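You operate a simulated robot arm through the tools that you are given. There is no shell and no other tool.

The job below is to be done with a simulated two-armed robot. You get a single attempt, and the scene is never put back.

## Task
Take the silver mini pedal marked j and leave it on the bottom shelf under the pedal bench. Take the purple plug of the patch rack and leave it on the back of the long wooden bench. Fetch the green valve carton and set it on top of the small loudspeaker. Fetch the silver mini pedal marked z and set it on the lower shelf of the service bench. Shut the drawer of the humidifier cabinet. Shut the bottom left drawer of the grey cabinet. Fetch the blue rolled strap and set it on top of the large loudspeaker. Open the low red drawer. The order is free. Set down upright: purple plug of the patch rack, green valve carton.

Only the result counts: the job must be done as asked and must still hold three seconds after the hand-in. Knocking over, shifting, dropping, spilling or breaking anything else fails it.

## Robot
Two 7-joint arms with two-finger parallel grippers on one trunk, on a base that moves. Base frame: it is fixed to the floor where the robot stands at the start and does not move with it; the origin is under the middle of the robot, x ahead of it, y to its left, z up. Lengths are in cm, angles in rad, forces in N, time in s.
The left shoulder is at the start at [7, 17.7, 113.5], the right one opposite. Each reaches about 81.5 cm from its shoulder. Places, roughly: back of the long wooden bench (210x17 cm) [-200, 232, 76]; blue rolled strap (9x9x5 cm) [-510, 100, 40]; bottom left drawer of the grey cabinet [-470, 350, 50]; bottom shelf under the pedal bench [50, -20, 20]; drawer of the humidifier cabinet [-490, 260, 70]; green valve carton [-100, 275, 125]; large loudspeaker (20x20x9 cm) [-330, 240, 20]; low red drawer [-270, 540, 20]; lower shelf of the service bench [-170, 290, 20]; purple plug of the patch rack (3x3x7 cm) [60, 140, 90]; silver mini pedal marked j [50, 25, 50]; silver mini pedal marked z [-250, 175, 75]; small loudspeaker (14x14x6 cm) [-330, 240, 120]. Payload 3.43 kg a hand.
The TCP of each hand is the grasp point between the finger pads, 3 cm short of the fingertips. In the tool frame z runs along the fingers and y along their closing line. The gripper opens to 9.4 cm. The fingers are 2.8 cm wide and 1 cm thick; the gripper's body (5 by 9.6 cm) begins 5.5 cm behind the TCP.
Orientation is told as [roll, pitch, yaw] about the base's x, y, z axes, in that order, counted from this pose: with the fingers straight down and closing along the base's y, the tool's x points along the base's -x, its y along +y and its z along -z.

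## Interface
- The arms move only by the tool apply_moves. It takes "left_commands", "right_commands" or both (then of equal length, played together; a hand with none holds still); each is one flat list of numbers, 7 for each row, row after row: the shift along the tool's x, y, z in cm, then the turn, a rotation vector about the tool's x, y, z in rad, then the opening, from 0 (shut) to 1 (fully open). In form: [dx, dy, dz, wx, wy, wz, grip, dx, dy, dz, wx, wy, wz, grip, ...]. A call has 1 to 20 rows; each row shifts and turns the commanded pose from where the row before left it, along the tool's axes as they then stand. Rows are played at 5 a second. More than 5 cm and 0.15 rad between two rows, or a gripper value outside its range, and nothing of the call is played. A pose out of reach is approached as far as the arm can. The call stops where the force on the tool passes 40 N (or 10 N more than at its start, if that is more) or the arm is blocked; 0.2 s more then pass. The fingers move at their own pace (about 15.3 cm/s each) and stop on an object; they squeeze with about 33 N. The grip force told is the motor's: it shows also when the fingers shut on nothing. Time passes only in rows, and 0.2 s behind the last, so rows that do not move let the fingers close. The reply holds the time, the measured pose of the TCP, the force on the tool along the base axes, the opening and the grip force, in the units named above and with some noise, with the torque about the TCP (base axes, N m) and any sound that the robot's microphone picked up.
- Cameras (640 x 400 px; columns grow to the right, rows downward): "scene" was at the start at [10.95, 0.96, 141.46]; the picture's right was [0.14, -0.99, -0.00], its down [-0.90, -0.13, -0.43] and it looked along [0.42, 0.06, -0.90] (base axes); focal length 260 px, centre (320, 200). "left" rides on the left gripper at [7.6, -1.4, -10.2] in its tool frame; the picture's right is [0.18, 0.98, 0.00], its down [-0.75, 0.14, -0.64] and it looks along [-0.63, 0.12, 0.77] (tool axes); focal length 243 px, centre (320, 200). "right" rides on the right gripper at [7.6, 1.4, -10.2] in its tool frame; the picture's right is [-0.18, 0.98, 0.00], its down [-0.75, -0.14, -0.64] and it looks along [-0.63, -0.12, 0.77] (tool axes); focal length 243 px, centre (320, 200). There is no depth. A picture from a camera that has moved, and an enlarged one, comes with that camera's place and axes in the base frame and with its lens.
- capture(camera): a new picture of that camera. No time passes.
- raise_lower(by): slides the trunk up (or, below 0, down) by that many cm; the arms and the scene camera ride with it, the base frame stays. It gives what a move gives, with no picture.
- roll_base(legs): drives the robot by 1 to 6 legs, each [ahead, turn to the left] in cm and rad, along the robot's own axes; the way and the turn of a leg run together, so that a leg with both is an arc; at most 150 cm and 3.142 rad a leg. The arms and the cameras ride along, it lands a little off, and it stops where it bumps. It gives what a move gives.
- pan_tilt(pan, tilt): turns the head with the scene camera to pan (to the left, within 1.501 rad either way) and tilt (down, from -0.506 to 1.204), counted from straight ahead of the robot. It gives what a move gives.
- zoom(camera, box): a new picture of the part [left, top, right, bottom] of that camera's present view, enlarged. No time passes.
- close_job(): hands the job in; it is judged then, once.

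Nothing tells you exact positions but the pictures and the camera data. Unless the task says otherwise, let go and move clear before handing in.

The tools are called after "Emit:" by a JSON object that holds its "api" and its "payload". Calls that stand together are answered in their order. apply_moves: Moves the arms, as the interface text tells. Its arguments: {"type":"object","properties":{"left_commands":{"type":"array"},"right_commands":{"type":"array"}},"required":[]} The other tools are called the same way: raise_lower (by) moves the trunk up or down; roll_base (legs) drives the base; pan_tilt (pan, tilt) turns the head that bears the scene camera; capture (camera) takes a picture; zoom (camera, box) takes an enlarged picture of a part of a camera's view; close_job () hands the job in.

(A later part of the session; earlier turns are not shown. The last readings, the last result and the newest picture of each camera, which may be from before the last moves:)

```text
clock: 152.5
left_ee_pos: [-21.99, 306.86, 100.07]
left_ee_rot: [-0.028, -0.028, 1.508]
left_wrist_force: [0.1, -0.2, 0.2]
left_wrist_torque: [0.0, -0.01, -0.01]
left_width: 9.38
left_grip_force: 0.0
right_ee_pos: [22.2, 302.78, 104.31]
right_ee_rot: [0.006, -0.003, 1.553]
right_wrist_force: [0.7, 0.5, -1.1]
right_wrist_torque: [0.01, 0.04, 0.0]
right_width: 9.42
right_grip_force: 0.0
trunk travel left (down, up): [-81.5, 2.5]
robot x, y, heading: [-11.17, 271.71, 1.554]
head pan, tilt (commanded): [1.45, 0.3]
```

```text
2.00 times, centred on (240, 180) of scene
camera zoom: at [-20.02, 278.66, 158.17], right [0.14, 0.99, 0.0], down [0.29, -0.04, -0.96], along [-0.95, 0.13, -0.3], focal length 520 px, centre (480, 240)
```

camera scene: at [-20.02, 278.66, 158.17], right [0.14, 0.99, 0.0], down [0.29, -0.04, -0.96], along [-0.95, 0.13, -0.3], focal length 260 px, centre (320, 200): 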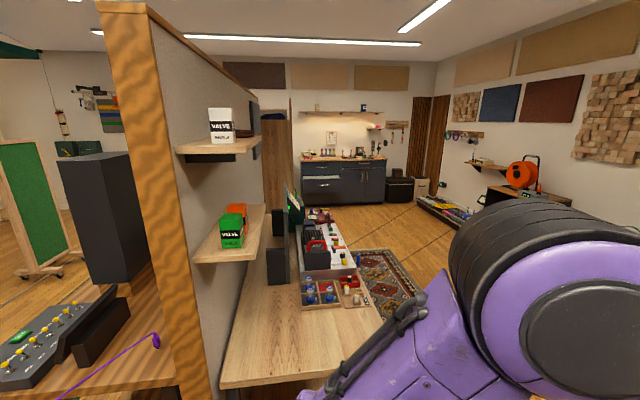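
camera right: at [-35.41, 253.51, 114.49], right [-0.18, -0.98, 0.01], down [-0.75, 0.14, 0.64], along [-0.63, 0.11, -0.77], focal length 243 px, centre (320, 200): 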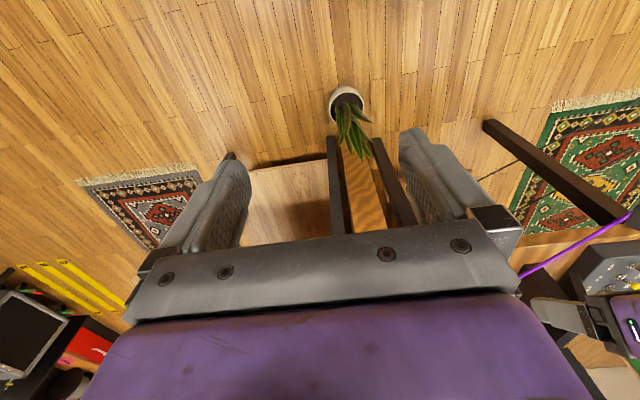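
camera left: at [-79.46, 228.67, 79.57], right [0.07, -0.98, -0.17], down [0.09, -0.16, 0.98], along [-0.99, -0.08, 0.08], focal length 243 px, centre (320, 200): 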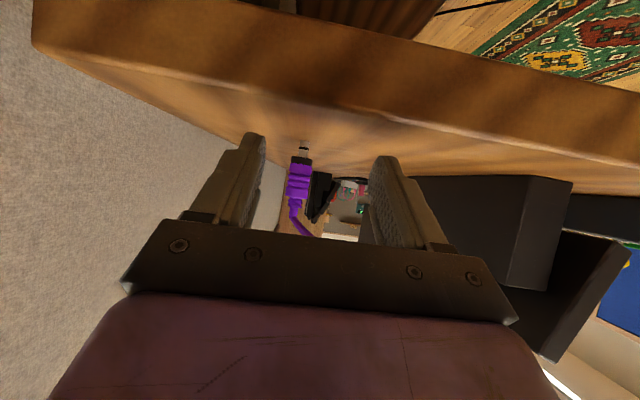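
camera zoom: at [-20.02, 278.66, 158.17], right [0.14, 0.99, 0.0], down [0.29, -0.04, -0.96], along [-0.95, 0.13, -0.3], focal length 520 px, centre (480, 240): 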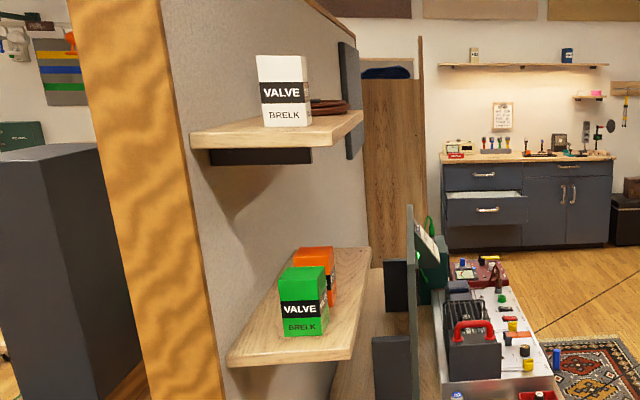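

Green carton: near face ≈ x -93.4, y 259.6–265.2, standing on a shelf at z≈121.3, with an orange carton behind it and a shelf above at ≈150. I'll face it and bring the left hand up, pitched forward.

Emit:
{"api": "roll_base", "payload": {"legs": [[0, 1.587]]}}

Emit:
{"api": "apply_moves", "payload": {"left_commands": [0, 0, -4.5, 0, 0, 0, 1, 0, 0, -4.5, 0, 0, 0, 1, -1, 0, -4.5, 0, 0, 0, 1, -1, 0, -4.5, 0, 0, 0, 1, -2, 0, -4.5, 0, 0, 0, 1, -2, 0, -4, 0, 0, 0, 1, -2, 0, 0, 0, -0.14, 0, 1, -2, 0, 0.2, 0, -0.14, 0, 1, -1.9, 0, 0.6, 0, -0.14, 0, 1, -1.8, 0, 0.8, 0, -0.14, 0, 1, -1.7, 0, 1.0, 0, -0.14, 0, 1, -1.5, 0, 1.3, 0, -0.14, 0, 1, -1.3, 0, 1.5, 0, -0.14, 0, 1]}}

Emit:
{"api": "pan_tilt", "payload": {"pan": 0.1, "tilt": 0.4}}

Emit:
{"api": "capture", "payload": {"camera": "scene"}}

Emit:
{"api": "capture", "payload": {"camera": "left"}}

```text
clock: 156.8
left_ee_pos: [-45.14, 260.18, 99.93]
left_ee_rot: [-0.027, -0.028, 3.102]
left_wrist_force: [0.2, -0.2, 0.7]
left_wrist_torque: [0.0, 0.04, 0.02]
left_width: 9.42
left_grip_force: 0.0
right_ee_pos: [-42.11, 304.4, 104.27]
right_ee_rot: [0.007, -0.001, -3.132]
right_wrist_force: [0.5, -0.1, 1.1]
right_wrist_torque: [-0.01, -0.01, -0.01]
right_width: 9.39
right_grip_force: 0.2
trunk travel left (down, up): [-81.5, 2.5]
robot x, y, heading: [-10.43, 272.51, -3.135]
head pan, tilt (commanded): [1.45, 0.3]
```

```text
clock: 159.6
left_ee_pos: [-64.44, 260.1, 127.06]
left_ee_rot: [-0.054, -1.007, -3.135]
left_wrist_force: [-0.3, 1.0, 1.1]
left_wrist_torque: [0.02, -0.04, 0.02]
left_width: 9.39
left_grip_force: 0.0
right_ee_pos: [-42.29, 304.59, 104.24]
right_ee_rot: [0.006, -0.001, -3.133]
right_wrist_force: [-0.5, -0.2, -0.1]
right_wrist_torque: [0.0, 0.04, 0.01]
right_width: 9.39
right_grip_force: 0.0
trunk travel left (down, up): [-81.5, 2.5]
robot x, y, heading: [-10.82, 272.25, -3.131]
head pan, tilt (commanded): [1.45, 0.3]
```

```text
clock: 161.1
left_ee_pos: [-64.22, 260.11, 127.07]
left_ee_rot: [-0.05, -1.007, -3.136]
left_wrist_force: [0.1, 0.7, -0.7]
left_wrist_torque: [-0.03, -0.01, 0.0]
left_width: 9.38
left_grip_force: 0.0
right_ee_pos: [-42.2, 304.37, 104.2]
right_ee_rot: [0.008, -0.003, -3.132]
right_wrist_force: [0.3, -0.9, -0.3]
right_wrist_torque: [-0.01, 0.02, 0.02]
right_width: 9.39
right_grip_force: 0.0
trunk travel left (down, up): [-81.5, 2.5]
robot x, y, heading: [-10.83, 272.0, -3.134]
head pan, tilt (commanded): [0.099, 0.4]
```

```text
taken
camera scene: at [-25.08, 271.3, 157.25], right [-0.11, 0.99, 0.0], down [0.39, 0.04, -0.92], along [-0.92, -0.1, -0.39], focal length 260 px, centre (320, 200)
```

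scene: 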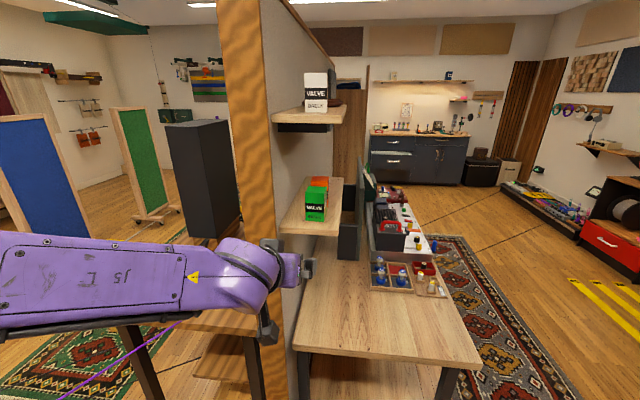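

```text
taken
camera left: at [-51.45, 261.07, 126.23], right [0.06, -0.98, -0.18], down [0.13, -0.17, 0.98], along [-0.99, -0.08, 0.12], focal length 243 px, centre (320, 200)
```

left: 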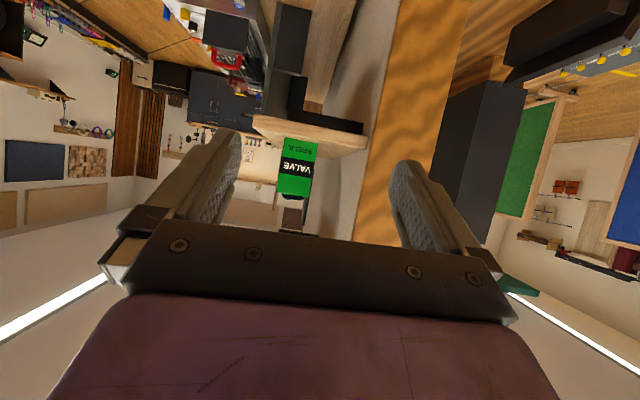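

Hand is aligned behind the carton (face centre y≈262.5, z≈126). I'll shift slightly right and drive forward 18 cm.

Emit:
{"api": "apply_moves", "payload": {"left_commands": [0, -1.2, 0.06, 0, 0, 0, 1, 0, -1.2, 0.06, 0, 0, 0, 1]}}

Emit:
{"api": "roll_base", "payload": {"legs": [[18, 0]]}}

Emit:
{"api": "capture", "payload": {"camera": "left"}}

Emit:
{"api": "capture", "payload": {"camera": "scene"}}

```text
clock: 161.7
left_ee_pos: [-64.27, 262.67, 127.06]
left_ee_rot: [-0.051, -1.006, -3.138]
left_wrist_force: [-0.3, -0.3, -0.3]
left_wrist_torque: [0.02, 0.0, 0.0]
left_width: 9.38
left_grip_force: 0.1
right_ee_pos: [-42.16, 304.55, 104.19]
right_ee_rot: [0.007, -0.003, -3.133]
right_wrist_force: [0.4, 0.2, -1.1]
right_wrist_torque: [0.01, -0.02, 0.01]
right_width: 9.41
right_grip_force: 0.0
trunk travel left (down, up): [-81.5, 2.5]
robot x, y, heading: [-10.78, 272.21, -3.132]
head pan, tilt (commanded): [0.099, 0.4]
```

```text
clock: 163.2
left_ee_pos: [-82.27, 262.43, 127.19]
left_ee_rot: [-0.054, -1.009, -3.138]
left_wrist_force: [0.5, 0.7, 0.5]
left_wrist_torque: [0.01, 0.01, 0.0]
left_width: 9.37
left_grip_force: 0.1
right_ee_pos: [-60.13, 304.38, 104.29]
right_ee_rot: [0.008, -0.002, -3.134]
right_wrist_force: [0.7, -0.6, -1.2]
right_wrist_torque: [0.02, 0.04, -0.03]
right_width: 9.39
right_grip_force: 0.0
trunk travel left (down, up): [-81.5, 2.5]
robot x, y, heading: [-28.65, 272.0, -3.128]
head pan, tilt (commanded): [0.099, 0.4]
```

```text
taken
camera left: at [-69.44, 263.38, 126.35], right [0.06, -0.98, -0.18], down [0.14, -0.17, 0.98], along [-0.99, -0.08, 0.12], focal length 243 px, centre (320, 200)
```

left: 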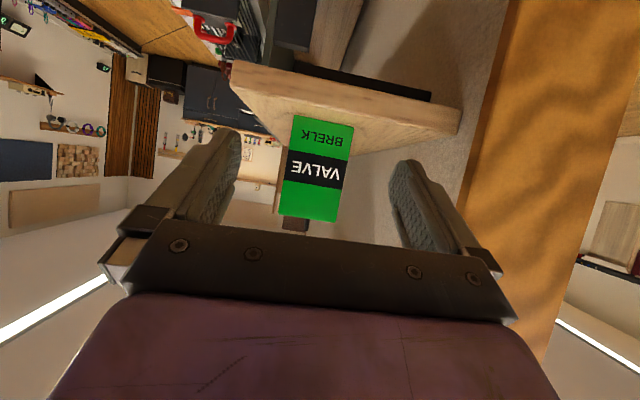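

```text
taken
camera scene: at [-42.96, 271.15, 157.28], right [-0.11, 0.99, 0.0], down [0.38, 0.04, -0.92], along [-0.92, -0.1, -0.39], focal length 260 px, centre (320, 200)
```

scene: 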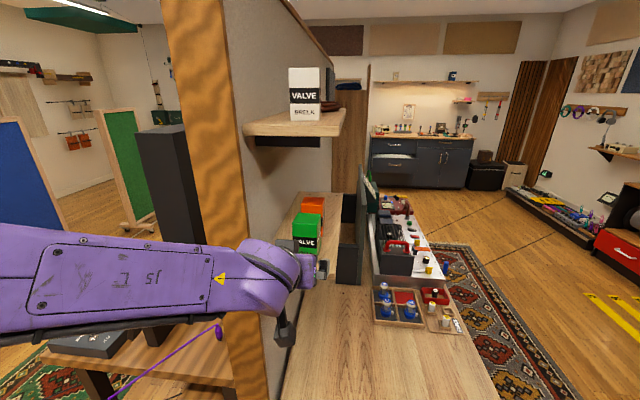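

Centred on the carton. Advancing 14 cm to bracket it.

Emit:
{"api": "apply_moves", "payload": {"left_commands": [-1.66, 0.15, 3.1, 0, 0, 0, 1, -1.66, 0.15, 3.1, 0, 0, 0, 1, -1.66, 0.15, 3.1, 0, 0, 0, 1]}}

Emit:
{"api": "capture", "payload": {"camera": "left"}}

Emit:
{"api": "zoom", "payload": {"camera": "scene", "box": [230, 150, 390, 350]}}

```text
clock: 164.0
left_ee_pos: [-93.29, 262.42, 126.14]
left_ee_rot: [-0.051, -1.005, -3.137]
left_wrist_force: [-0.1, -0.9, -0.1]
left_wrist_torque: [0.0, 0.01, -0.04]
left_width: 9.39
left_grip_force: 0.0
right_ee_pos: [-60.64, 304.28, 104.04]
right_ee_rot: [0.006, 0.001, -3.132]
right_wrist_force: [-0.6, 0.6, 0.9]
right_wrist_torque: [0.01, -0.03, -0.01]
right_width: 9.41
right_grip_force: 0.1
trunk travel left (down, up): [-81.5, 2.5]
robot x, y, heading: [-28.95, 272.08, -3.133]
head pan, tilt (commanded): [0.099, 0.4]
```

```text
taken
camera left: at [-80.44, 263.36, 125.35], right [0.06, -0.98, -0.18], down [0.13, -0.17, 0.98], along [-0.99, -0.08, 0.12], focal length 243 px, centre (320, 200)
```

left: 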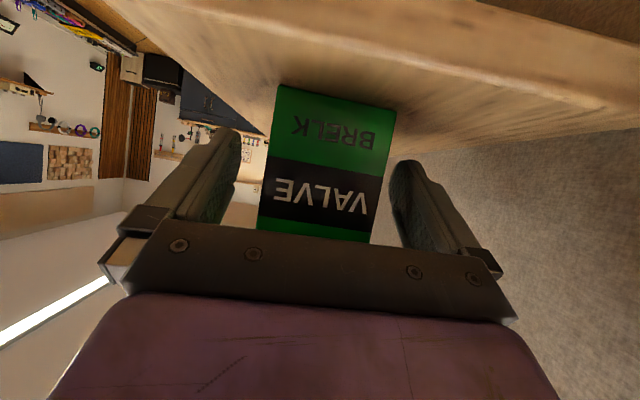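

```text
2.00 times, centred on (310, 250) of scene
camera zoom: at [-43.62, 271.22, 157.21], right [-0.11, 0.99, 0.0], down [0.39, 0.04, -0.92], along [-0.91, -0.1, -0.39], focal length 520 px, centre (340, 100)
```

zoom: 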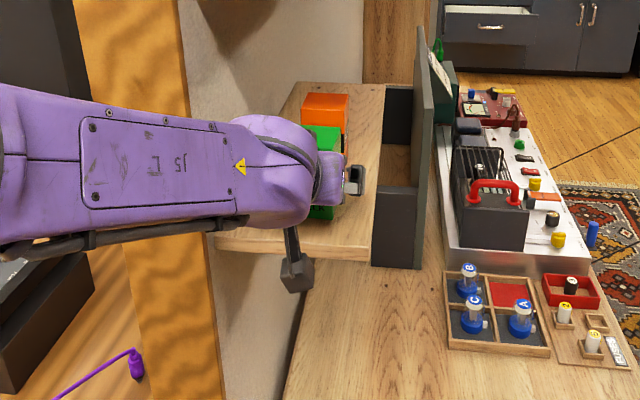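

Emit:
{"api": "apply_moves", "payload": {"left_commands": [-1.2, 0.1, 1.94, 0, 0, 0, 1, 0, 0, 0, 0, 0, 0, 0.7, 0, 0, 0, 0, 0, 0, 0.3, 0, 0, 0, 0, 0, 0, 0, 0, 0, 0, 0, 0, 0, 0]}}

Emit:
{"api": "capture", "payload": {"camera": "left"}}

```text
clock: 165.2
left_ee_pos: [-95.46, 262.44, 126.3]
left_ee_rot: [-0.05, -1.006, -3.137]
left_wrist_force: [-0.7, 0.0, -0.3]
left_wrist_torque: [-0.01, 0.04, -0.01]
left_width: 5.94
left_grip_force: 34.1
right_ee_pos: [-60.42, 304.29, 104.28]
right_ee_rot: [0.007, -0.002, -3.133]
right_wrist_force: [-1.4, -1.0, 0.3]
right_wrist_torque: [-0.01, -0.01, 0.02]
right_width: 9.41
right_grip_force: 0.1
trunk travel left (down, up): [-81.5, 2.5]
robot x, y, heading: [-28.75, 272.35, -3.133]
head pan, tilt (commanded): [0.099, 0.4]
```

```text
taken
camera left: at [-82.61, 263.39, 125.45], right [0.06, -0.98, -0.18], down [0.13, -0.17, 0.98], along [-0.99, -0.08, 0.12], focal length 243 px, centre (320, 200)
```

left: 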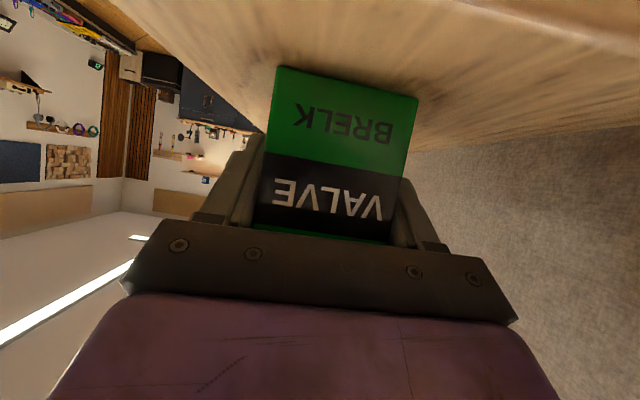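

Gripped (5.9 cm). Lifting 2.5 cm and withdrawing.

Emit:
{"api": "apply_moves", "payload": {"left_commands": [-0.85, -0.03, -0.54, 0, 0, 0, 0, -1.27, -0.04, -0.8, 0, 0, 0, 0, 1.6, -0.13, -2.53, 0, 0, 0, 0, 1.6, -0.13, -2.53, 0, 0, 0, 0]}}

Emit:
{"api": "capture", "payload": {"camera": "left"}}

```text
clock: 166.2
left_ee_pos: [-89.34, 262.52, 128.72]
left_ee_rot: [-0.055, -1.01, -3.135]
left_wrist_force: [0.4, -0.5, -0.5]
left_wrist_torque: [0.02, -0.02, -0.01]
left_width: 5.89
left_grip_force: 33.0
right_ee_pos: [-60.22, 304.2, 104.33]
right_ee_rot: [0.006, -0.003, -3.134]
right_wrist_force: [-0.1, -0.4, 1.1]
right_wrist_torque: [-0.01, -0.02, 0.0]
right_width: 9.38
right_grip_force: 0.2
trunk travel left (down, up): [-81.5, 2.5]
robot x, y, heading: [-29.08, 272.4, -3.135]
head pan, tilt (commanded): [0.099, 0.4]
```

```text
taken
camera left: at [-76.36, 263.57, 127.96], right [0.06, -0.98, -0.18], down [0.14, -0.17, 0.98], along [-0.99, -0.08, 0.12], focal length 243 px, centre (320, 200)
```

left: 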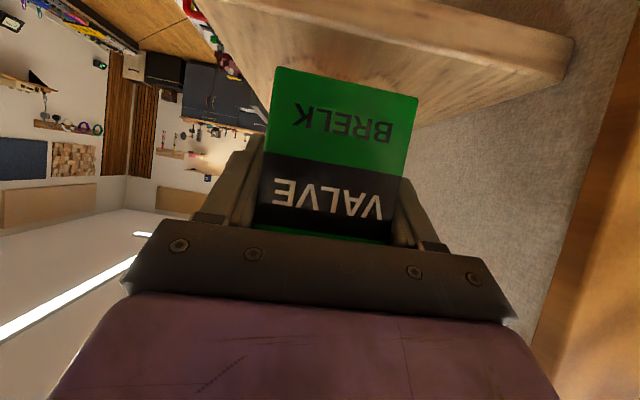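

Carton held securely. I'll back away and check the shelf and the north aisle.

Emit:
{"api": "roll_base", "payload": {"legs": [[-25, 0]]}}

Emit:
{"api": "pan_tilt", "payload": {"pan": -0.5, "tilt": 0.35}}

Emit:
{"api": "capture", "payload": {"camera": "scene"}}

Emit:
{"api": "capture", "payload": {"camera": "left"}}

```text
clock: 168.0
left_ee_pos: [-64.69, 262.9, 128.58]
left_ee_rot: [-0.053, -1.004, -3.137]
left_wrist_force: [-0.6, -0.4, -0.1]
left_wrist_torque: [-0.02, -0.02, 0.0]
left_width: 5.89
left_grip_force: 32.6
right_ee_pos: [-35.56, 304.46, 104.16]
right_ee_rot: [0.006, 0.0, -3.134]
right_wrist_force: [0.1, 0.5, 0.1]
right_wrist_torque: [0.01, -0.01, 0.02]
right_width: 9.42
right_grip_force: 0.0
trunk travel left (down, up): [-81.5, 2.5]
robot x, y, heading: [-3.93, 272.21, -3.136]
head pan, tilt (commanded): [0.099, 0.4]
```

```text
clock: 169.0
left_ee_pos: [-64.53, 262.81, 128.62]
left_ee_rot: [-0.052, -1.008, -3.136]
left_wrist_force: [-0.2, 0.6, -1.2]
left_wrist_torque: [-0.01, -0.01, 0.01]
left_width: 5.89
left_grip_force: 32.9
right_ee_pos: [-35.5, 304.41, 104.25]
right_ee_rot: [0.007, -0.001, -3.134]
right_wrist_force: [1.0, -0.5, -0.2]
right_wrist_torque: [0.01, -0.01, 0.0]
right_width: 9.42
right_grip_force: 0.0
trunk travel left (down, up): [-81.5, 2.5]
robot x, y, heading: [-4.2, 272.61, -3.133]
head pan, tilt (commanded): [-0.499, 0.351]
```

```text
taken
camera scene: at [-17.44, 276.77, 157.69], right [0.47, 0.88, 0.0], down [0.3, -0.16, -0.94], along [-0.83, 0.44, -0.34], focal length 260 px, centre (320, 200)
```

scene: 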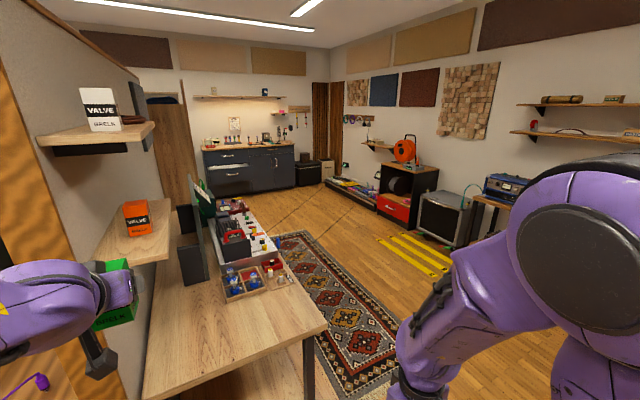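

```text
taken
camera left: at [-51.69, 263.81, 127.84], right [0.06, -0.98, -0.18], down [0.13, -0.17, 0.98], along [-0.99, -0.08, 0.12], focal length 243 px, centre (320, 200)
```

left: 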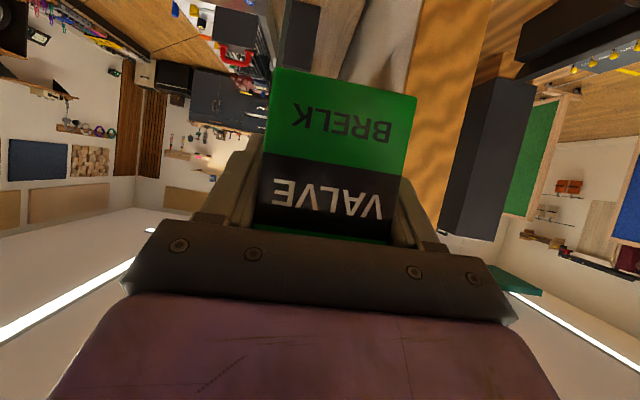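

The orange carton is undisturbed and the green one is held. I'll drive around the service bench into the north aisle toward the loudspeakers.

Emit:
{"api": "roll_base", "payload": {"legs": [[0, -1.575], [100, 0], [0, 1.575], [130, 0]]}}

Emit:
{"api": "pan_tilt", "payload": {"pan": 0.6, "tilt": 0.35}}

Emit:
{"api": "capture", "payload": {"camera": "scene"}}

```text
clock: 188.0
left_ee_pos: [-197.47, 365.28, 128.6]
left_ee_rot: [-0.051, -1.007, 3.13]
left_wrist_force: [0.2, 0.3, -1.5]
left_wrist_torque: [-0.04, 0.0, -0.01]
left_width: 5.88
left_grip_force: 33.3
right_ee_pos: [-167.88, 406.44, 104.16]
right_ee_rot: [0.006, -0.001, 3.133]
right_wrist_force: [0.1, 0.4, -0.3]
right_wrist_torque: [-0.02, 0.02, 0.03]
right_width: 9.39
right_grip_force: 0.1
trunk travel left (down, up): [-81.5, 2.5]
robot x, y, heading: [-136.75, 373.43, 3.135]
head pan, tilt (commanded): [-0.499, 0.351]
```

```text
clock: 189.3
left_ee_pos: [-197.48, 365.23, 128.73]
left_ee_rot: [-0.051, -1.007, 3.131]
left_wrist_force: [-0.1, -0.2, -1.7]
left_wrist_torque: [0.02, 0.0, 0.01]
left_width: 5.88
left_grip_force: 33.3
right_ee_pos: [-167.93, 406.34, 104.21]
right_ee_rot: [0.007, -0.002, 3.132]
right_wrist_force: [-0.8, -0.6, -0.7]
right_wrist_torque: [0.01, 0.0, -0.03]
right_width: 9.38
right_grip_force: 0.0
trunk travel left (down, up): [-81.5, 2.5]
robot x, y, heading: [-136.8, 373.96, 3.14]
head pan, tilt (commanded): [0.6, 0.351]
```

```text
taken
camera scene: at [-149.82, 368.83, 157.7], right [-0.56, 0.83, 0.0], down [0.29, 0.19, -0.94], along [-0.78, -0.53, -0.34], focal length 260 px, centre (320, 200)
```

scene: 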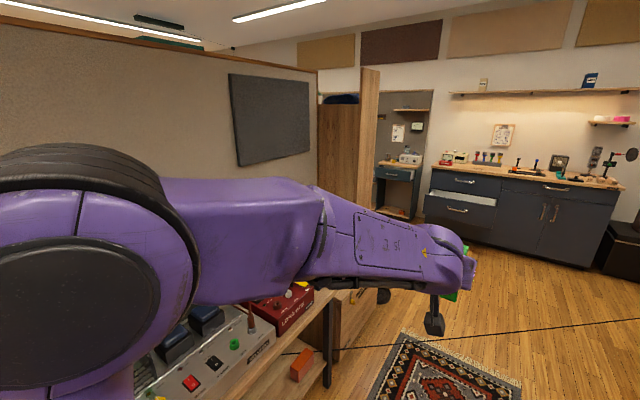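

There's a tall wooden cabinet at the far end of the partition; the grey cabinet with an open drawer stands at the far wall. I'll continue west for a better view.

Emit:
{"api": "roll_base", "payload": {"legs": [[130, 0]]}}

Emit:
{"api": "pan_tilt", "payload": {"pan": 1.3, "tilt": 0.35}}

Emit:
{"api": "capture", "payload": {"camera": "scene"}}

Emit:
{"api": "pan_tilt", "payload": {"pan": 0.3, "tilt": 0.4}}

Emit:
{"api": "capture", "payload": {"camera": "scene"}}

```text
clock: 196.0
left_ee_pos: [-329.79, 364.27, 128.71]
left_ee_rot: [-0.052, -1.005, -3.137]
left_wrist_force: [-0.1, 0.0, -1.1]
left_wrist_torque: [0.03, 0.01, -0.02]
left_width: 5.89
left_grip_force: 33.3
right_ee_pos: [-300.96, 405.85, 104.22]
right_ee_rot: [0.009, -0.003, -3.131]
right_wrist_force: [-0.4, 0.2, 0.1]
right_wrist_torque: [0.02, -0.02, -0.02]
right_width: 9.39
right_grip_force: 0.1
trunk travel left (down, up): [-81.5, 2.5]
robot x, y, heading: [-269.66, 373.85, -3.137]
head pan, tilt (commanded): [0.6, 0.351]
```

```text
clock: 197.0
left_ee_pos: [-329.82, 364.17, 128.76]
left_ee_rot: [-0.052, -1.008, -3.136]
left_wrist_force: [-0.1, -0.3, -1.3]
left_wrist_torque: [0.01, 0.01, 0.0]
left_width: 5.84
left_grip_force: 33.2
right_ee_pos: [-300.9, 405.85, 104.21]
right_ee_rot: [0.007, -0.002, -3.132]
right_wrist_force: [-0.5, 0.6, -0.2]
right_wrist_torque: [0.0, -0.02, 0.01]
right_width: 9.4
right_grip_force: 0.1
trunk travel left (down, up): [-81.5, 2.5]
robot x, y, heading: [-269.41, 373.76, -3.132]
head pan, tilt (commanded): [1.3, 0.351]
```

```text
taken
camera scene: at [-277.02, 364.79, 157.7], right [-0.97, 0.26, 0.0], down [0.09, 0.33, -0.94], along [-0.24, -0.91, -0.34], focal length 260 px, centre (320, 200)
```

scene: 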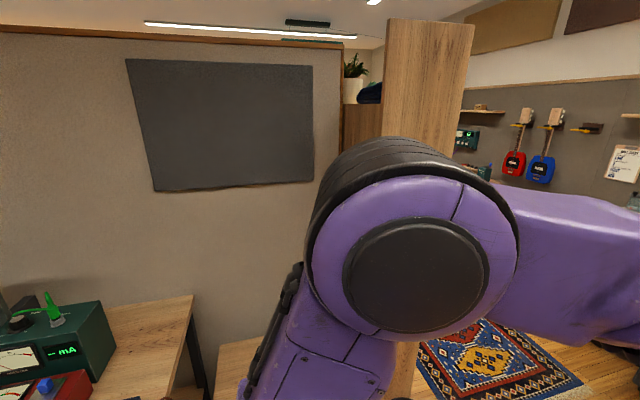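

```text
clock: 198.3
left_ee_pos: [-329.91, 364.27, 128.64]
left_ee_rot: [-0.052, -1.006, -3.136]
left_wrist_force: [-0.1, -0.5, -1.0]
left_wrist_torque: [0.0, 0.01, 0.0]
left_width: 5.88
left_grip_force: 33.3
right_ee_pos: [-301.05, 405.88, 104.32]
right_ee_rot: [0.007, -0.002, -3.134]
right_wrist_force: [0.4, 0.2, -0.3]
right_wrist_torque: [0.01, -0.01, 0.0]
right_width: 9.39
right_grip_force: 0.0
trunk travel left (down, up): [-81.5, 2.5]
robot x, y, heading: [-269.02, 373.85, -3.133]
head pan, tilt (commanded): [0.3, 0.4]
```

```text
taken
camera scene: at [-283.44, 370.95, 157.24], right [-0.3, 0.95, 0.0], down [0.37, 0.12, -0.92], along [-0.88, -0.28, -0.39], focal length 260 px, centre (320, 200)
```

scene: 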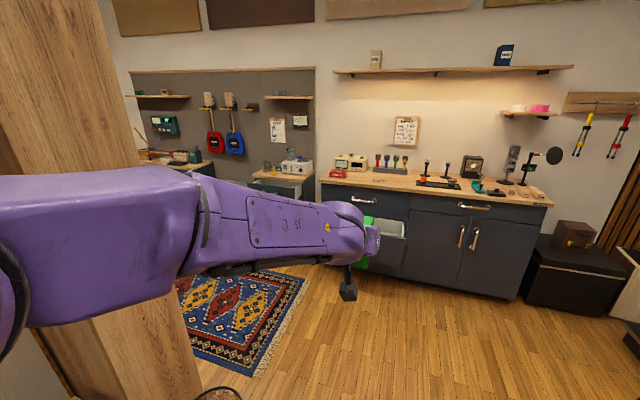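

The tall cabinet's front must face west. I'll drive on to x≈-400 and turn to look at it.

Emit:
{"api": "roll_base", "payload": {"legs": [[128, 0], [0, 1.57]]}}

Emit:
{"api": "pan_tilt", "payload": {"pan": 0.9, "tilt": 0.35}}

Emit:
{"api": "capture", "payload": {"camera": "scene"}}

Emit:
{"api": "pan_tilt", "payload": {"pan": -0.9, "tilt": 0.45}}

Emit:
{"api": "capture", "payload": {"camera": "scene"}}

```text
clock: 208.6
left_ee_pos: [-386.47, 312.98, 128.82]
left_ee_rot: [-0.053, -1.007, -1.552]
left_wrist_force: [0.0, 0.2, -1.2]
left_wrist_torque: [0.01, -0.01, -0.02]
left_width: 5.89
left_grip_force: 32.8
right_ee_pos: [-428.5, 341.37, 104.22]
right_ee_rot: [0.007, -0.002, -1.549]
right_wrist_force: [0.4, -0.5, 1.0]
right_wrist_torque: [0.0, 0.01, 0.01]
right_width: 9.42
right_grip_force: 0.0
trunk travel left (down, up): [-81.5, 2.5]
robot x, y, heading: [-396.69, 373.12, -1.552]
head pan, tilt (commanded): [0.3, 0.4]
```

```text
clock: 209.6
left_ee_pos: [-386.46, 312.92, 128.64]
left_ee_rot: [-0.052, -1.009, -1.554]
left_wrist_force: [-0.3, -0.6, -0.3]
left_wrist_torque: [0.02, 0.02, 0.02]
left_width: 5.87
left_grip_force: 33.1
right_ee_pos: [-428.52, 341.34, 104.35]
right_ee_rot: [0.007, -0.002, -1.552]
right_wrist_force: [-0.3, -0.1, 0.0]
right_wrist_torque: [0.04, 0.02, 0.01]
right_width: 9.43
right_grip_force: 0.1
trunk travel left (down, up): [-81.5, 2.5]
robot x, y, heading: [-396.84, 373.47, -1.551]
head pan, tilt (commanded): [0.901, 0.351]
```

```text
taken
camera scene: at [-389.3, 362.67, 157.7], right [-0.6, -0.8, 0.0], down [-0.27, 0.21, -0.94], along [0.75, -0.57, -0.34], focal length 260 px, centre (320, 200)
```

scene: 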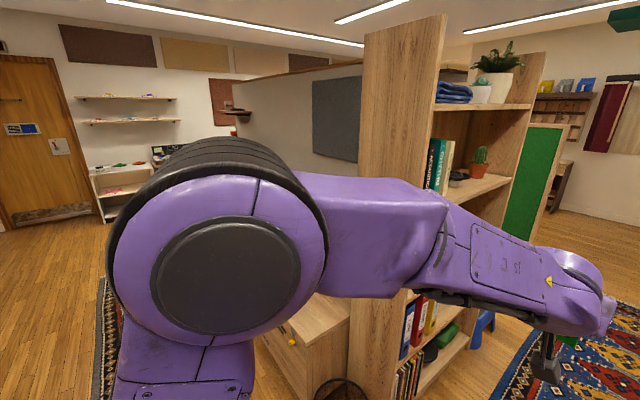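

```text
clock: 211.4
left_ee_pos: [-386.4, 312.89, 128.73]
left_ee_rot: [-0.052, -1.008, -1.553]
left_wrist_force: [0.5, 0.4, -0.7]
left_wrist_torque: [-0.05, -0.01, -0.01]
left_width: 5.88
left_grip_force: 32.8
right_ee_pos: [-428.45, 341.32, 104.27]
right_ee_rot: [0.008, -0.001, -1.55]
right_wrist_force: [-0.7, 0.6, 0.4]
right_wrist_torque: [0.0, 0.0, 0.0]
right_width: 9.42
right_grip_force: 0.1
trunk travel left (down, up): [-81.5, 2.5]
robot x, y, heading: [-396.49, 373.09, -1.549]
head pan, tilt (commanded): [-0.901, 0.45]
```

```text
taken
camera scene: at [-403.78, 362.43, 156.78], right [-0.64, 0.77, 0.0], down [0.34, 0.28, -0.9], along [-0.69, -0.57, -0.44], focal length 260 px, centre (320, 200)
```

scene: 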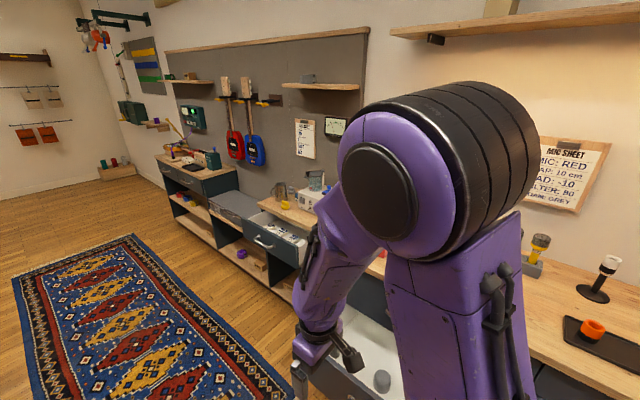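

The tall unit is an open bookshelf facing west; the humidifier cabinet's drawer and the grey cabinet's drawer are open at the far wall. I'll move to face the bookshelf from the west.

Emit:
{"api": "apply_moves", "payload": {"left_commands": [1.8, -0.14, -2.8, 0, 0, 0, 0, 1.8, -0.14, -2.8, 0, 0, 0, 0, 1.8, -0.14, -2.8, 0, 0, 0, 0, 1.8, -0.14, -2.8, 0, 0, 0, 0]}}

Emit:
{"api": "roll_base", "payload": {"legs": [[0, -0.16], [129, 0], [0, 1.71]]}}

Emit:
{"api": "pan_tilt", "payload": {"pan": 0.0, "tilt": 0.4}}

Emit:
{"api": "capture", "payload": {"camera": "scene"}}

```text
clock: 212.4
left_ee_pos: [-386.4, 326.3, 128.66]
left_ee_rot: [-0.056, -1.011, -1.549]
left_wrist_force: [0.4, 1.3, 0.1]
left_wrist_torque: [-0.02, 0.05, -0.04]
left_width: 5.87
left_grip_force: 33.1
right_ee_pos: [-428.43, 341.48, 104.28]
right_ee_rot: [0.007, -0.003, -1.55]
right_wrist_force: [-0.9, 0.3, -0.2]
right_wrist_torque: [-0.01, 0.0, 0.01]
right_width: 9.41
right_grip_force: 0.1
trunk travel left (down, up): [-81.5, 2.5]
robot x, y, heading: [-396.74, 373.37, -1.554]
head pan, tilt (commanded): [-0.901, 0.45]
```

```text
clock: 223.7
left_ee_pos: [-367.59, 253.11, 128.53]
left_ee_rot: [-0.054, -1.006, -0.006]
left_wrist_force: [-0.1, 0.7, -1.3]
left_wrist_torque: [0.0, -0.02, 0.04]
left_width: 5.86
left_grip_force: 32.7
right_ee_pos: [-383.89, 211.57, 104.24]
right_ee_rot: [0.006, -0.001, -0.004]
right_wrist_force: [0.4, -0.2, 0.3]
right_wrist_torque: [0.02, -0.02, -0.03]
right_width: 9.4
right_grip_force: 0.1
trunk travel left (down, up): [-81.5, 2.5]
robot x, y, heading: [-414.77, 244.32, -0.006]
head pan, tilt (commanded): [-0.901, 0.45]
```

```text
clock: 224.9
left_ee_pos: [-367.62, 253.08, 128.67]
left_ee_rot: [-0.053, -1.008, -0.006]
left_wrist_force: [0.2, 0.3, -0.6]
left_wrist_torque: [-0.01, 0.04, -0.02]
left_width: 5.85
left_grip_force: 33.4
right_ee_pos: [-383.8, 211.62, 104.2]
right_ee_rot: [0.006, -0.003, -0.004]
right_wrist_force: [-0.5, -0.2, 0.2]
right_wrist_torque: [0.03, -0.01, 0.03]
right_width: 9.39
right_grip_force: 0.2
trunk travel left (down, up): [-81.5, 2.5]
robot x, y, heading: [-414.74, 243.98, -0.002]
head pan, tilt (commanded): [0.0, 0.4]
```

```text
taken
camera scene: at [-400.7, 244.19, 157.24], right [0.0, -1.0, 0.0], down [-0.39, 0.0, -0.92], along [0.92, 0.0, -0.39], focal length 260 px, centre (320, 200)
```

scene: 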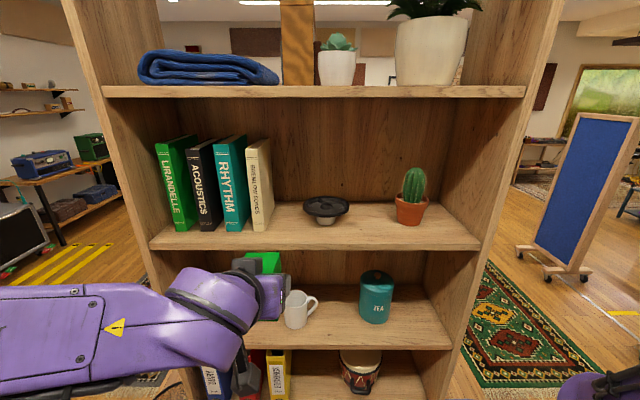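

The "small loudspeaker" is the round black speaker driver lying face-up on the second shelf (near [-335, 243, 120]). Zooming in.

Emit:
{"api": "zoom", "payload": {"camera": "scene", "box": [240, 80, 480, 260]}}

Emit:
{"api": "zoom", "payload": {"camera": "scene", "box": [290, 180, 370, 240]}}

```text
2.22 times, centred on (360, 170) of scene
camera zoom: at [-400.7, 244.19, 157.24], right [0.0, -1.0, 0.0], down [-0.39, 0.0, -0.92], along [0.92, 0.0, -0.39], focal length 578 px, centre (231, 267)
```

zoom: 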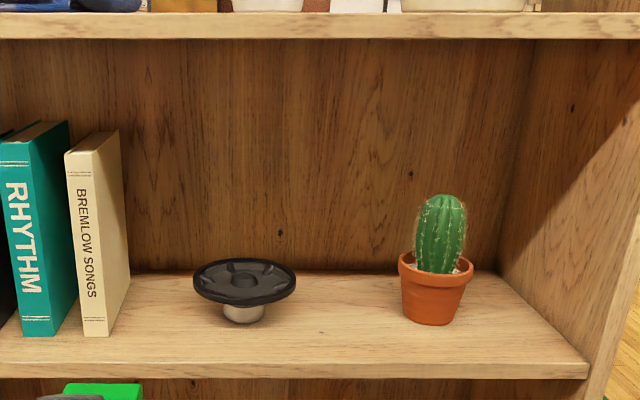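

```text
6.67 times, centred on (330, 210) of scene
camera zoom: at [-400.7, 244.19, 157.24], right [0.0, -1.0, 0.0], down [-0.39, 0.0, -0.92], along [0.92, 0.0, -0.39], focal length 1734 px, centre (253, 133)
```

zoom: 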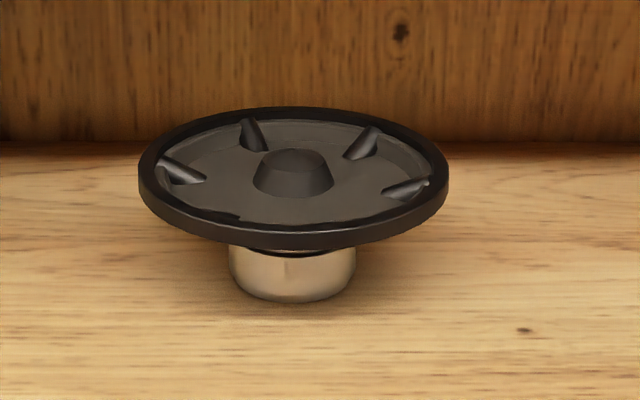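

The speaker has a 14 cm rim with a central hub and stands on a magnet foot, so the carton must be centred on it. I'll lower the trunk 15 cm to get a second view for triangulation.

Emit:
{"api": "raise_lower", "payload": {"by": -15}}

Emit:
{"api": "capture", "payload": {"camera": "scene"}}

Emit:
{"api": "zoom", "payload": {"camera": "scene", "box": [280, 100, 380, 180]}}

Emit:
{"api": "capture", "payload": {"camera": "left"}}

```text
clock: 226.7
left_ee_pos: [-367.68, 253.17, 113.55]
left_ee_rot: [-0.052, -1.006, -0.008]
left_wrist_force: [0.5, -0.3, -0.5]
left_wrist_torque: [0.01, 0.0, -0.01]
left_width: 5.87
left_grip_force: 32.4
right_ee_pos: [-383.86, 211.72, 89.31]
right_ee_rot: [0.007, -0.002, -0.003]
right_wrist_force: [0.6, -0.9, 0.1]
right_wrist_torque: [-0.02, -0.02, 0.02]
right_width: 9.38
right_grip_force: 0.0
trunk travel left (down, up): [-66.5, 17.5]
robot x, y, heading: [-415.01, 244.13, -0.006]
head pan, tilt (commanded): [0.0, 0.4]
```

```text
taken
camera scene: at [-400.72, 244.21, 142.25], right [0.0, -1.0, 0.0], down [-0.39, 0.0, -0.92], along [0.92, 0.0, -0.39], focal length 260 px, centre (320, 200)
```

scene: 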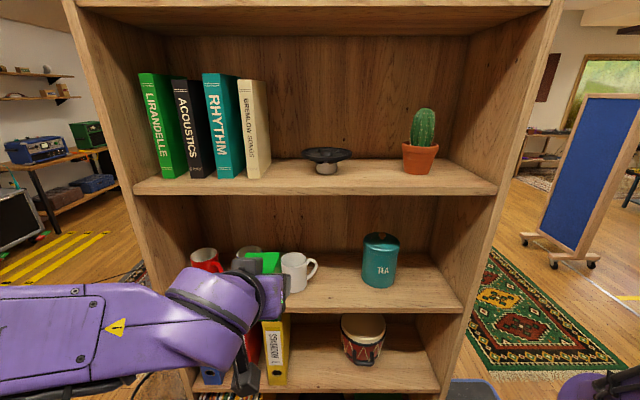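

```text
5.00 times, centred on (330, 140) of scene
camera zoom: at [-400.72, 244.21, 142.25], right [0.0, -1.0, 0.0], down [-0.39, 0.0, -0.92], along [0.92, 0.0, -0.39], focal length 1300 px, centre (270, 500)
```

zoom: 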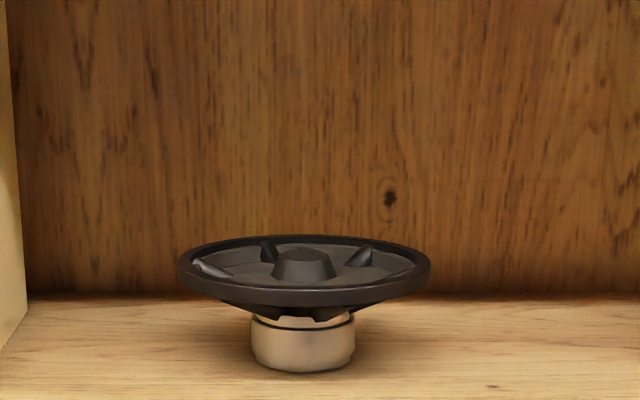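

```text
taken
camera left: at [-380.36, 252.34, 112.76], right [-0.05, 0.98, -0.18], down [-0.13, 0.18, 0.98], along [0.99, 0.07, 0.12], focal length 243 px, centre (320, 200)
```

left: 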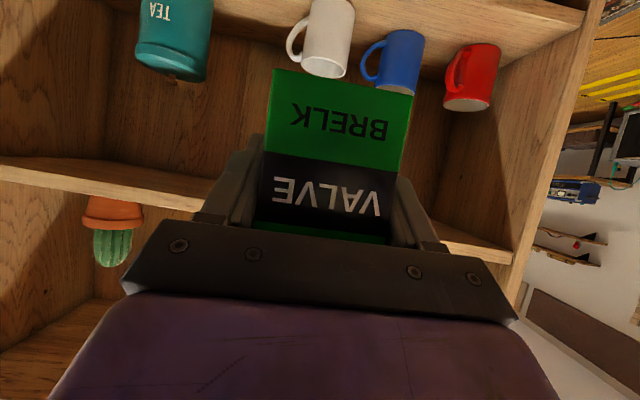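

Triangulated: speaker centre (-334, 242.5), rim and hub top at z≈128, shelf at 122, bookshelf front x≈-345. I'll raise the trunk, line the carton up laterally and higher.

Emit:
{"api": "raise_lower", "payload": {"by": 17}}

Emit:
{"api": "apply_moves", "payload": {"left_commands": [-1.4, -3.5, -0.7, 0, 0, 0, 0, -1.4, -3.5, -0.7, 0, 0, 0, 0, -1.4, -3.5, -0.7, 0, 0, 0, 0]}}

Emit:
{"api": "roll_base", "payload": {"legs": [[11, 0]]}}

Emit:
{"api": "capture", "payload": {"camera": "left"}}

Emit:
{"api": "capture", "payload": {"camera": "scene"}}

```text
clock: 228.6
left_ee_pos: [-367.56, 253.23, 130.48]
left_ee_rot: [-0.052, -1.007, -0.005]
left_wrist_force: [0.6, 0.0, -0.8]
left_wrist_torque: [-0.04, 0.02, 0.01]
left_width: 5.88
left_grip_force: 33.2
right_ee_pos: [-383.91, 211.61, 106.14]
right_ee_rot: [0.007, -0.002, -0.005]
right_wrist_force: [0.0, -0.2, 0.5]
right_wrist_torque: [0.04, 0.0, 0.01]
right_width: 9.4
right_grip_force: 0.1
trunk travel left (down, up): [-83.5, 0.5]
robot x, y, heading: [-414.68, 244.36, -0.004]
head pan, tilt (commanded): [0.0, 0.4]
```

```text
clock: 229.4
left_ee_pos: [-367.48, 242.46, 135.32]
left_ee_rot: [-0.051, -1.007, -0.009]
left_wrist_force: [0.9, -0.8, 0.2]
left_wrist_torque: [0.02, 0.02, 0.01]
left_width: 5.86
left_grip_force: 33.1
right_ee_pos: [-383.86, 211.5, 106.17]
right_ee_rot: [0.009, -0.003, -0.002]
right_wrist_force: [-0.3, -0.4, 0.2]
right_wrist_torque: [-0.02, 0.03, 0.0]
right_width: 9.4
right_grip_force: 0.0
trunk travel left (down, up): [-83.5, 0.5]
robot x, y, heading: [-414.82, 244.17, -0.005]
head pan, tilt (commanded): [0.0, 0.4]
```

```text
clock: 230.6
left_ee_pos: [-356.75, 242.69, 135.43]
left_ee_rot: [-0.052, -1.008, -0.006]
left_wrist_force: [0.3, -0.1, -0.4]
left_wrist_torque: [0.0, -0.03, 0.03]
left_width: 5.9
left_grip_force: 32.7
right_ee_pos: [-373.04, 211.58, 106.14]
right_ee_rot: [0.008, -0.005, -0.003]
right_wrist_force: [-0.6, -0.2, -0.3]
right_wrist_torque: [-0.03, 0.0, 0.01]
right_width: 9.41
right_grip_force: 0.0
trunk travel left (down, up): [-83.5, 0.5]
robot x, y, heading: [-403.76, 244.13, -0.007]
head pan, tilt (commanded): [0.0, 0.4]
```

```text
taken
camera left: at [-369.48, 241.81, 134.57], right [-0.05, 0.98, -0.18], down [-0.13, 0.18, 0.98], along [0.99, 0.07, 0.12], focal length 243 px, centre (320, 200)
```

left: 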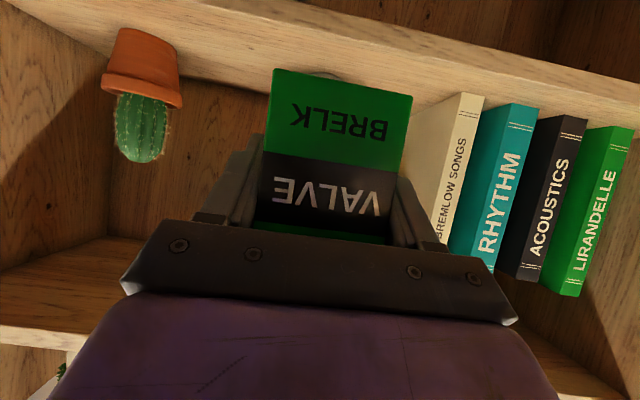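

```text
taken
camera scene: at [-389.94, 244.17, 159.28], right [0.0, -1.0, 0.0], down [-0.39, 0.0, -0.92], along [0.92, 0.0, -0.39], focal length 260 px, centre (320, 200)
```

scene: 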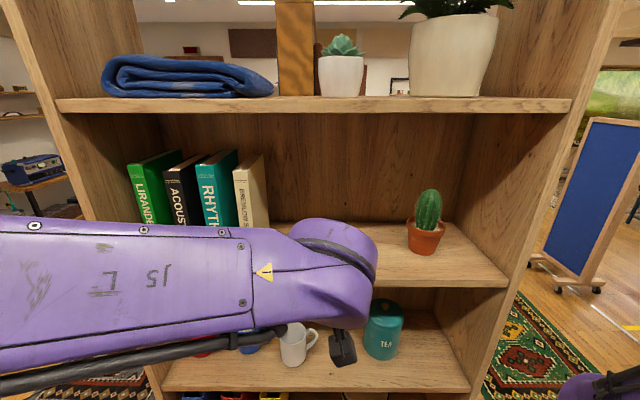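

The carton hides the speaker from my cameras, so I'll use the right hand's camera as a side view: raise, pitch and yaw the right hand to look at the speaker.

Emit:
{"api": "apply_moves", "payload": {"right_commands": [-2.0, -0.6, -4.3, 0, 0, 0, 1, -2.0, -0.6, -4.3, 0, 0, 0, 1, -2.0, -0.6, -4.3, 0, 0, 0, 1, -2.0, -0.6, -4.3, 0, 0, 0, 1, -2.0, -0.6, -4.3, 0, 0, 0, 1, 0, 0, 0, 0, -0.14, 0, 1, 0, 0, 0, 0, -0.14, 0, 1, 0, 0, 0, 0, -0.14, 0, 1, 0, 0, 0, 0, -0.14, 0, 1, 0, 0, 0, 0, -0.14, 0, 1, 0, 0, 0, 0, -0.14, 0, 1, 0, 0, 0, -0.118, 0, -0.0756, 1, 0, 0, 0, -0.118, 0, -0.0756, 1, 0, 0, 0, -0.118, 0, -0.0756, 1]}}

Emit:
{"api": "capture", "payload": {"camera": "right"}}

```text
clock: 233.6
left_ee_pos: [-356.4, 242.55, 135.28]
left_ee_rot: [-0.05, -1.007, -0.007]
left_wrist_force: [0.0, -0.2, -1.5]
left_wrist_torque: [-0.01, -0.01, -0.01]
left_width: 5.88
left_grip_force: 33.4
right_ee_pos: [-358.34, 203.45, 125.98]
right_ee_rot: [0.109, -0.856, 0.331]
right_wrist_force: [-0.1, 0.0, -0.5]
right_wrist_torque: [0.01, -0.04, 0.01]
right_width: 9.39
right_grip_force: 0.0
right hand out of reach, approached as far as the arm can: row 3, 6, 7, 8, 9, 10, 11
trunk travel left (down, up): [-83.5, 0.5]
robot x, y, heading: [-403.44, 244.18, 0.002]
head pan, tilt (commanded): [0.0, 0.4]
```

```text
taken
camera right: at [-370.51, 199.57, 127.04], right [-0.28, 0.94, 0.21], down [0.09, -0.19, 0.98], along [0.96, 0.29, -0.03], focal length 243 px, centre (320, 200)
```

right: 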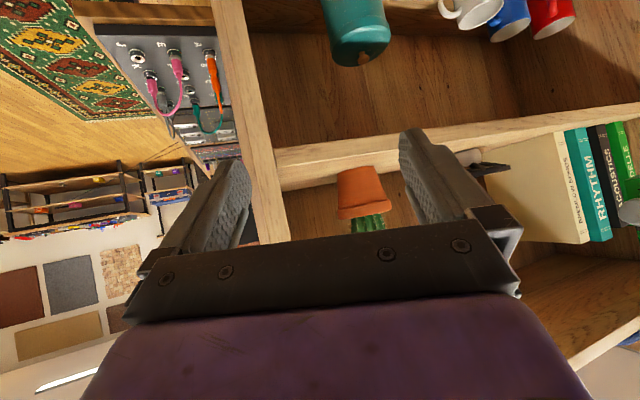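

Emit:
{"api": "apply_moves", "payload": {"right_commands": [0, 0, 0, -0.106, 0.01, -0.091, 1, 0, 0, 0, -0.106, 0.01, -0.091, 1, 0, 0, 0, -0.106, 0.01, -0.091, 1]}}

Emit:
{"api": "capture", "payload": {"camera": "right"}}

```text
clock: 234.4
left_ee_pos: [-356.48, 242.63, 135.3]
left_ee_rot: [-0.051, -1.007, -0.006]
left_wrist_force: [1.0, -0.1, -0.5]
left_wrist_torque: [0.0, 0.02, 0.0]
left_width: 5.87
left_grip_force: 32.9
right_ee_pos: [-358.27, 203.63, 126.09]
right_ee_rot: [0.111, -0.856, 0.749]
right_wrist_force: [-0.4, 0.5, -0.5]
right_wrist_torque: [0.03, -0.01, 0.0]
right_width: 9.39
right_grip_force: 0.1
trunk travel left (down, up): [-83.5, 0.5]
robot x, y, heading: [-403.62, 244.16, 0.003]
head pan, tilt (commanded): [0.0, 0.4]
```

```text
taken
camera right: at [-367.82, 195.02, 127.04], right [-0.64, 0.74, 0.21], down [0.16, -0.14, 0.98], along [0.75, 0.66, -0.03], focal length 243 px, centre (320, 200)
```

right: 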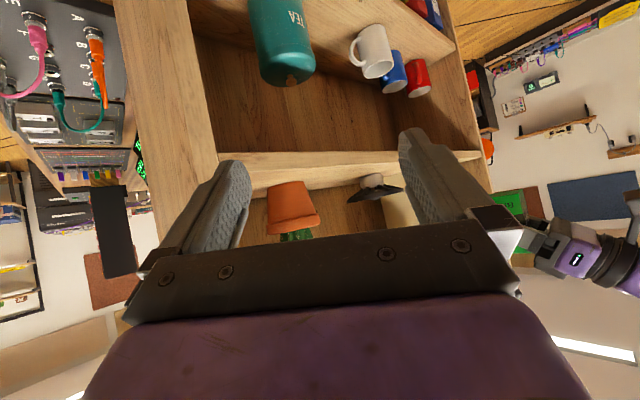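

Now the right camera sees both the speaker and the carton from the side. Moving the carton forward in stages.

Emit:
{"api": "apply_moves", "payload": {"left_commands": [-2.34, 0.18, 3.7, 0, 0, 0, 0, -2.34, 0.18, 3.7, 0, 0, 0, 0, -2.34, 0.18, 3.7, 0, 0, 0, 0]}}

Emit:
{"api": "capture", "payload": {"camera": "right"}}

Emit:
{"api": "capture", "payload": {"camera": "left"}}

```text
clock: 235.2
left_ee_pos: [-343.26, 242.54, 135.31]
left_ee_rot: [-0.051, -1.006, -0.008]
left_wrist_force: [1.3, 0.2, -0.5]
left_wrist_torque: [0.0, 0.02, 0.02]
left_width: 5.89
left_grip_force: 33.2
right_ee_pos: [-358.17, 203.76, 125.92]
right_ee_rot: [0.114, -0.853, 0.749]
right_wrist_force: [0.8, 0.2, 0.3]
right_wrist_torque: [0.01, 0.0, 0.03]
right_width: 9.4
right_grip_force: 0.0
trunk travel left (down, up): [-83.5, 0.5]
robot x, y, heading: [-403.63, 244.05, 0.002]
head pan, tilt (commanded): [0.0, 0.4]
```

```text
taken
camera right: at [-367.69, 195.08, 127.01], right [-0.64, 0.74, 0.21], down [0.16, -0.14, 0.98], along [0.75, 0.66, -0.03], focal length 243 px, centre (320, 200)
```

right: 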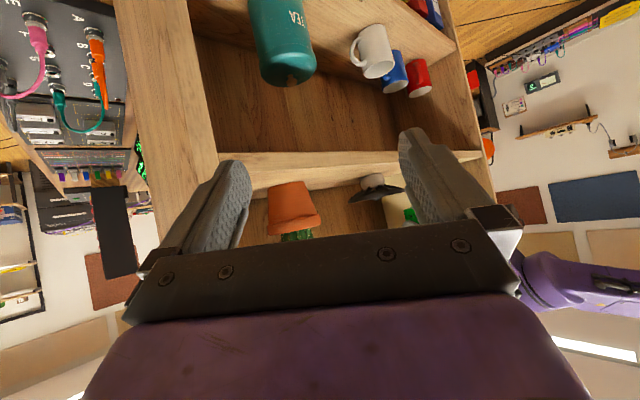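

```text
taken
camera left: at [-355.94, 241.75, 134.42], right [-0.05, 0.98, -0.18], down [-0.13, 0.18, 0.98], along [0.99, 0.07, 0.12], focal length 243 px, centre (320, 200)
```

left: 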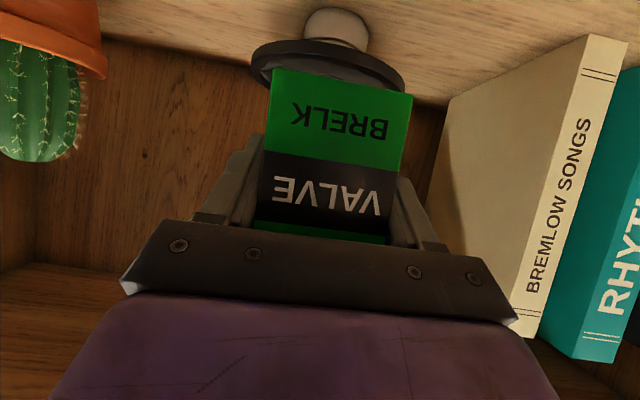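

Aligned: rim centre y≈242.2, carton bottom ≈2.5 cm above the rim. Moving the last 8.6 cm.

Emit:
{"api": "apply_moves", "payload": {"left_commands": [-2.3, 0.1, 3.63, 0, 0, 0, 0, -2.3, 0.1, 3.63, 0, 0, 0, 0]}}

Emit:
{"api": "zoom", "payload": {"camera": "right", "box": [320, 130, 460, 250]}}

Emit:
{"api": "capture", "payload": {"camera": "left"}}

```text
clock: 235.8
left_ee_pos: [-334.3, 242.2, 135.29]
left_ee_rot: [-0.048, -1.004, -0.008]
left_wrist_force: [0.5, 0.0, -1.7]
left_wrist_torque: [-0.02, -0.03, -0.02]
left_width: 5.85
left_grip_force: 32.9
right_ee_pos: [-357.84, 203.57, 125.93]
right_ee_rot: [0.116, -0.855, 0.748]
right_wrist_force: [0.3, 0.3, 0.3]
right_wrist_torque: [-0.03, 0.02, 0.01]
right_width: 9.42
right_grip_force: 0.1
trunk travel left (down, up): [-83.5, 0.5]
robot x, y, heading: [-403.91, 244.18, 0.003]
head pan, tilt (commanded): [0.0, 0.4]
```

```text
3.33 times, centred on (390, 190) of right
camera zoom: at [-367.41, 195.04, 126.9], right [-0.64, 0.74, 0.21], down [0.17, -0.14, 0.98], along [0.75, 0.66, -0.03], focal length 809 px, centre (87, 233)
```

zoom: 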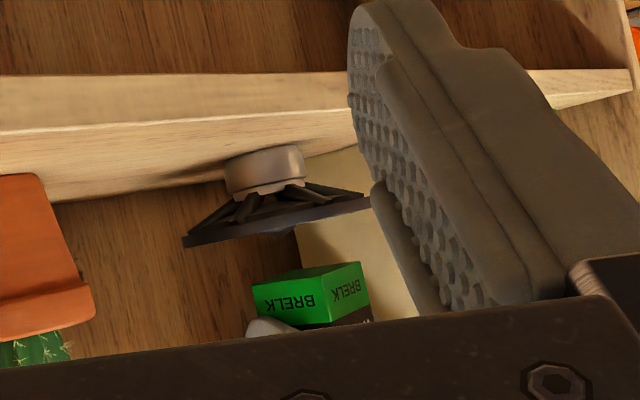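

```text
taken
camera left: at [-347.05, 241.5, 134.39], right [-0.05, 0.98, -0.18], down [-0.13, 0.17, 0.98], along [0.99, 0.07, 0.12], focal length 243 px, centre (320, 200)
```

left: 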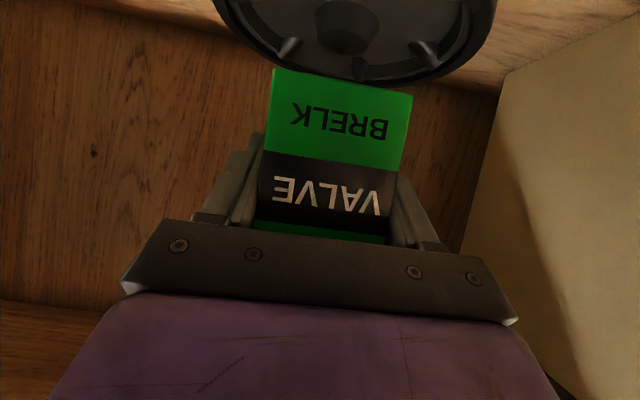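

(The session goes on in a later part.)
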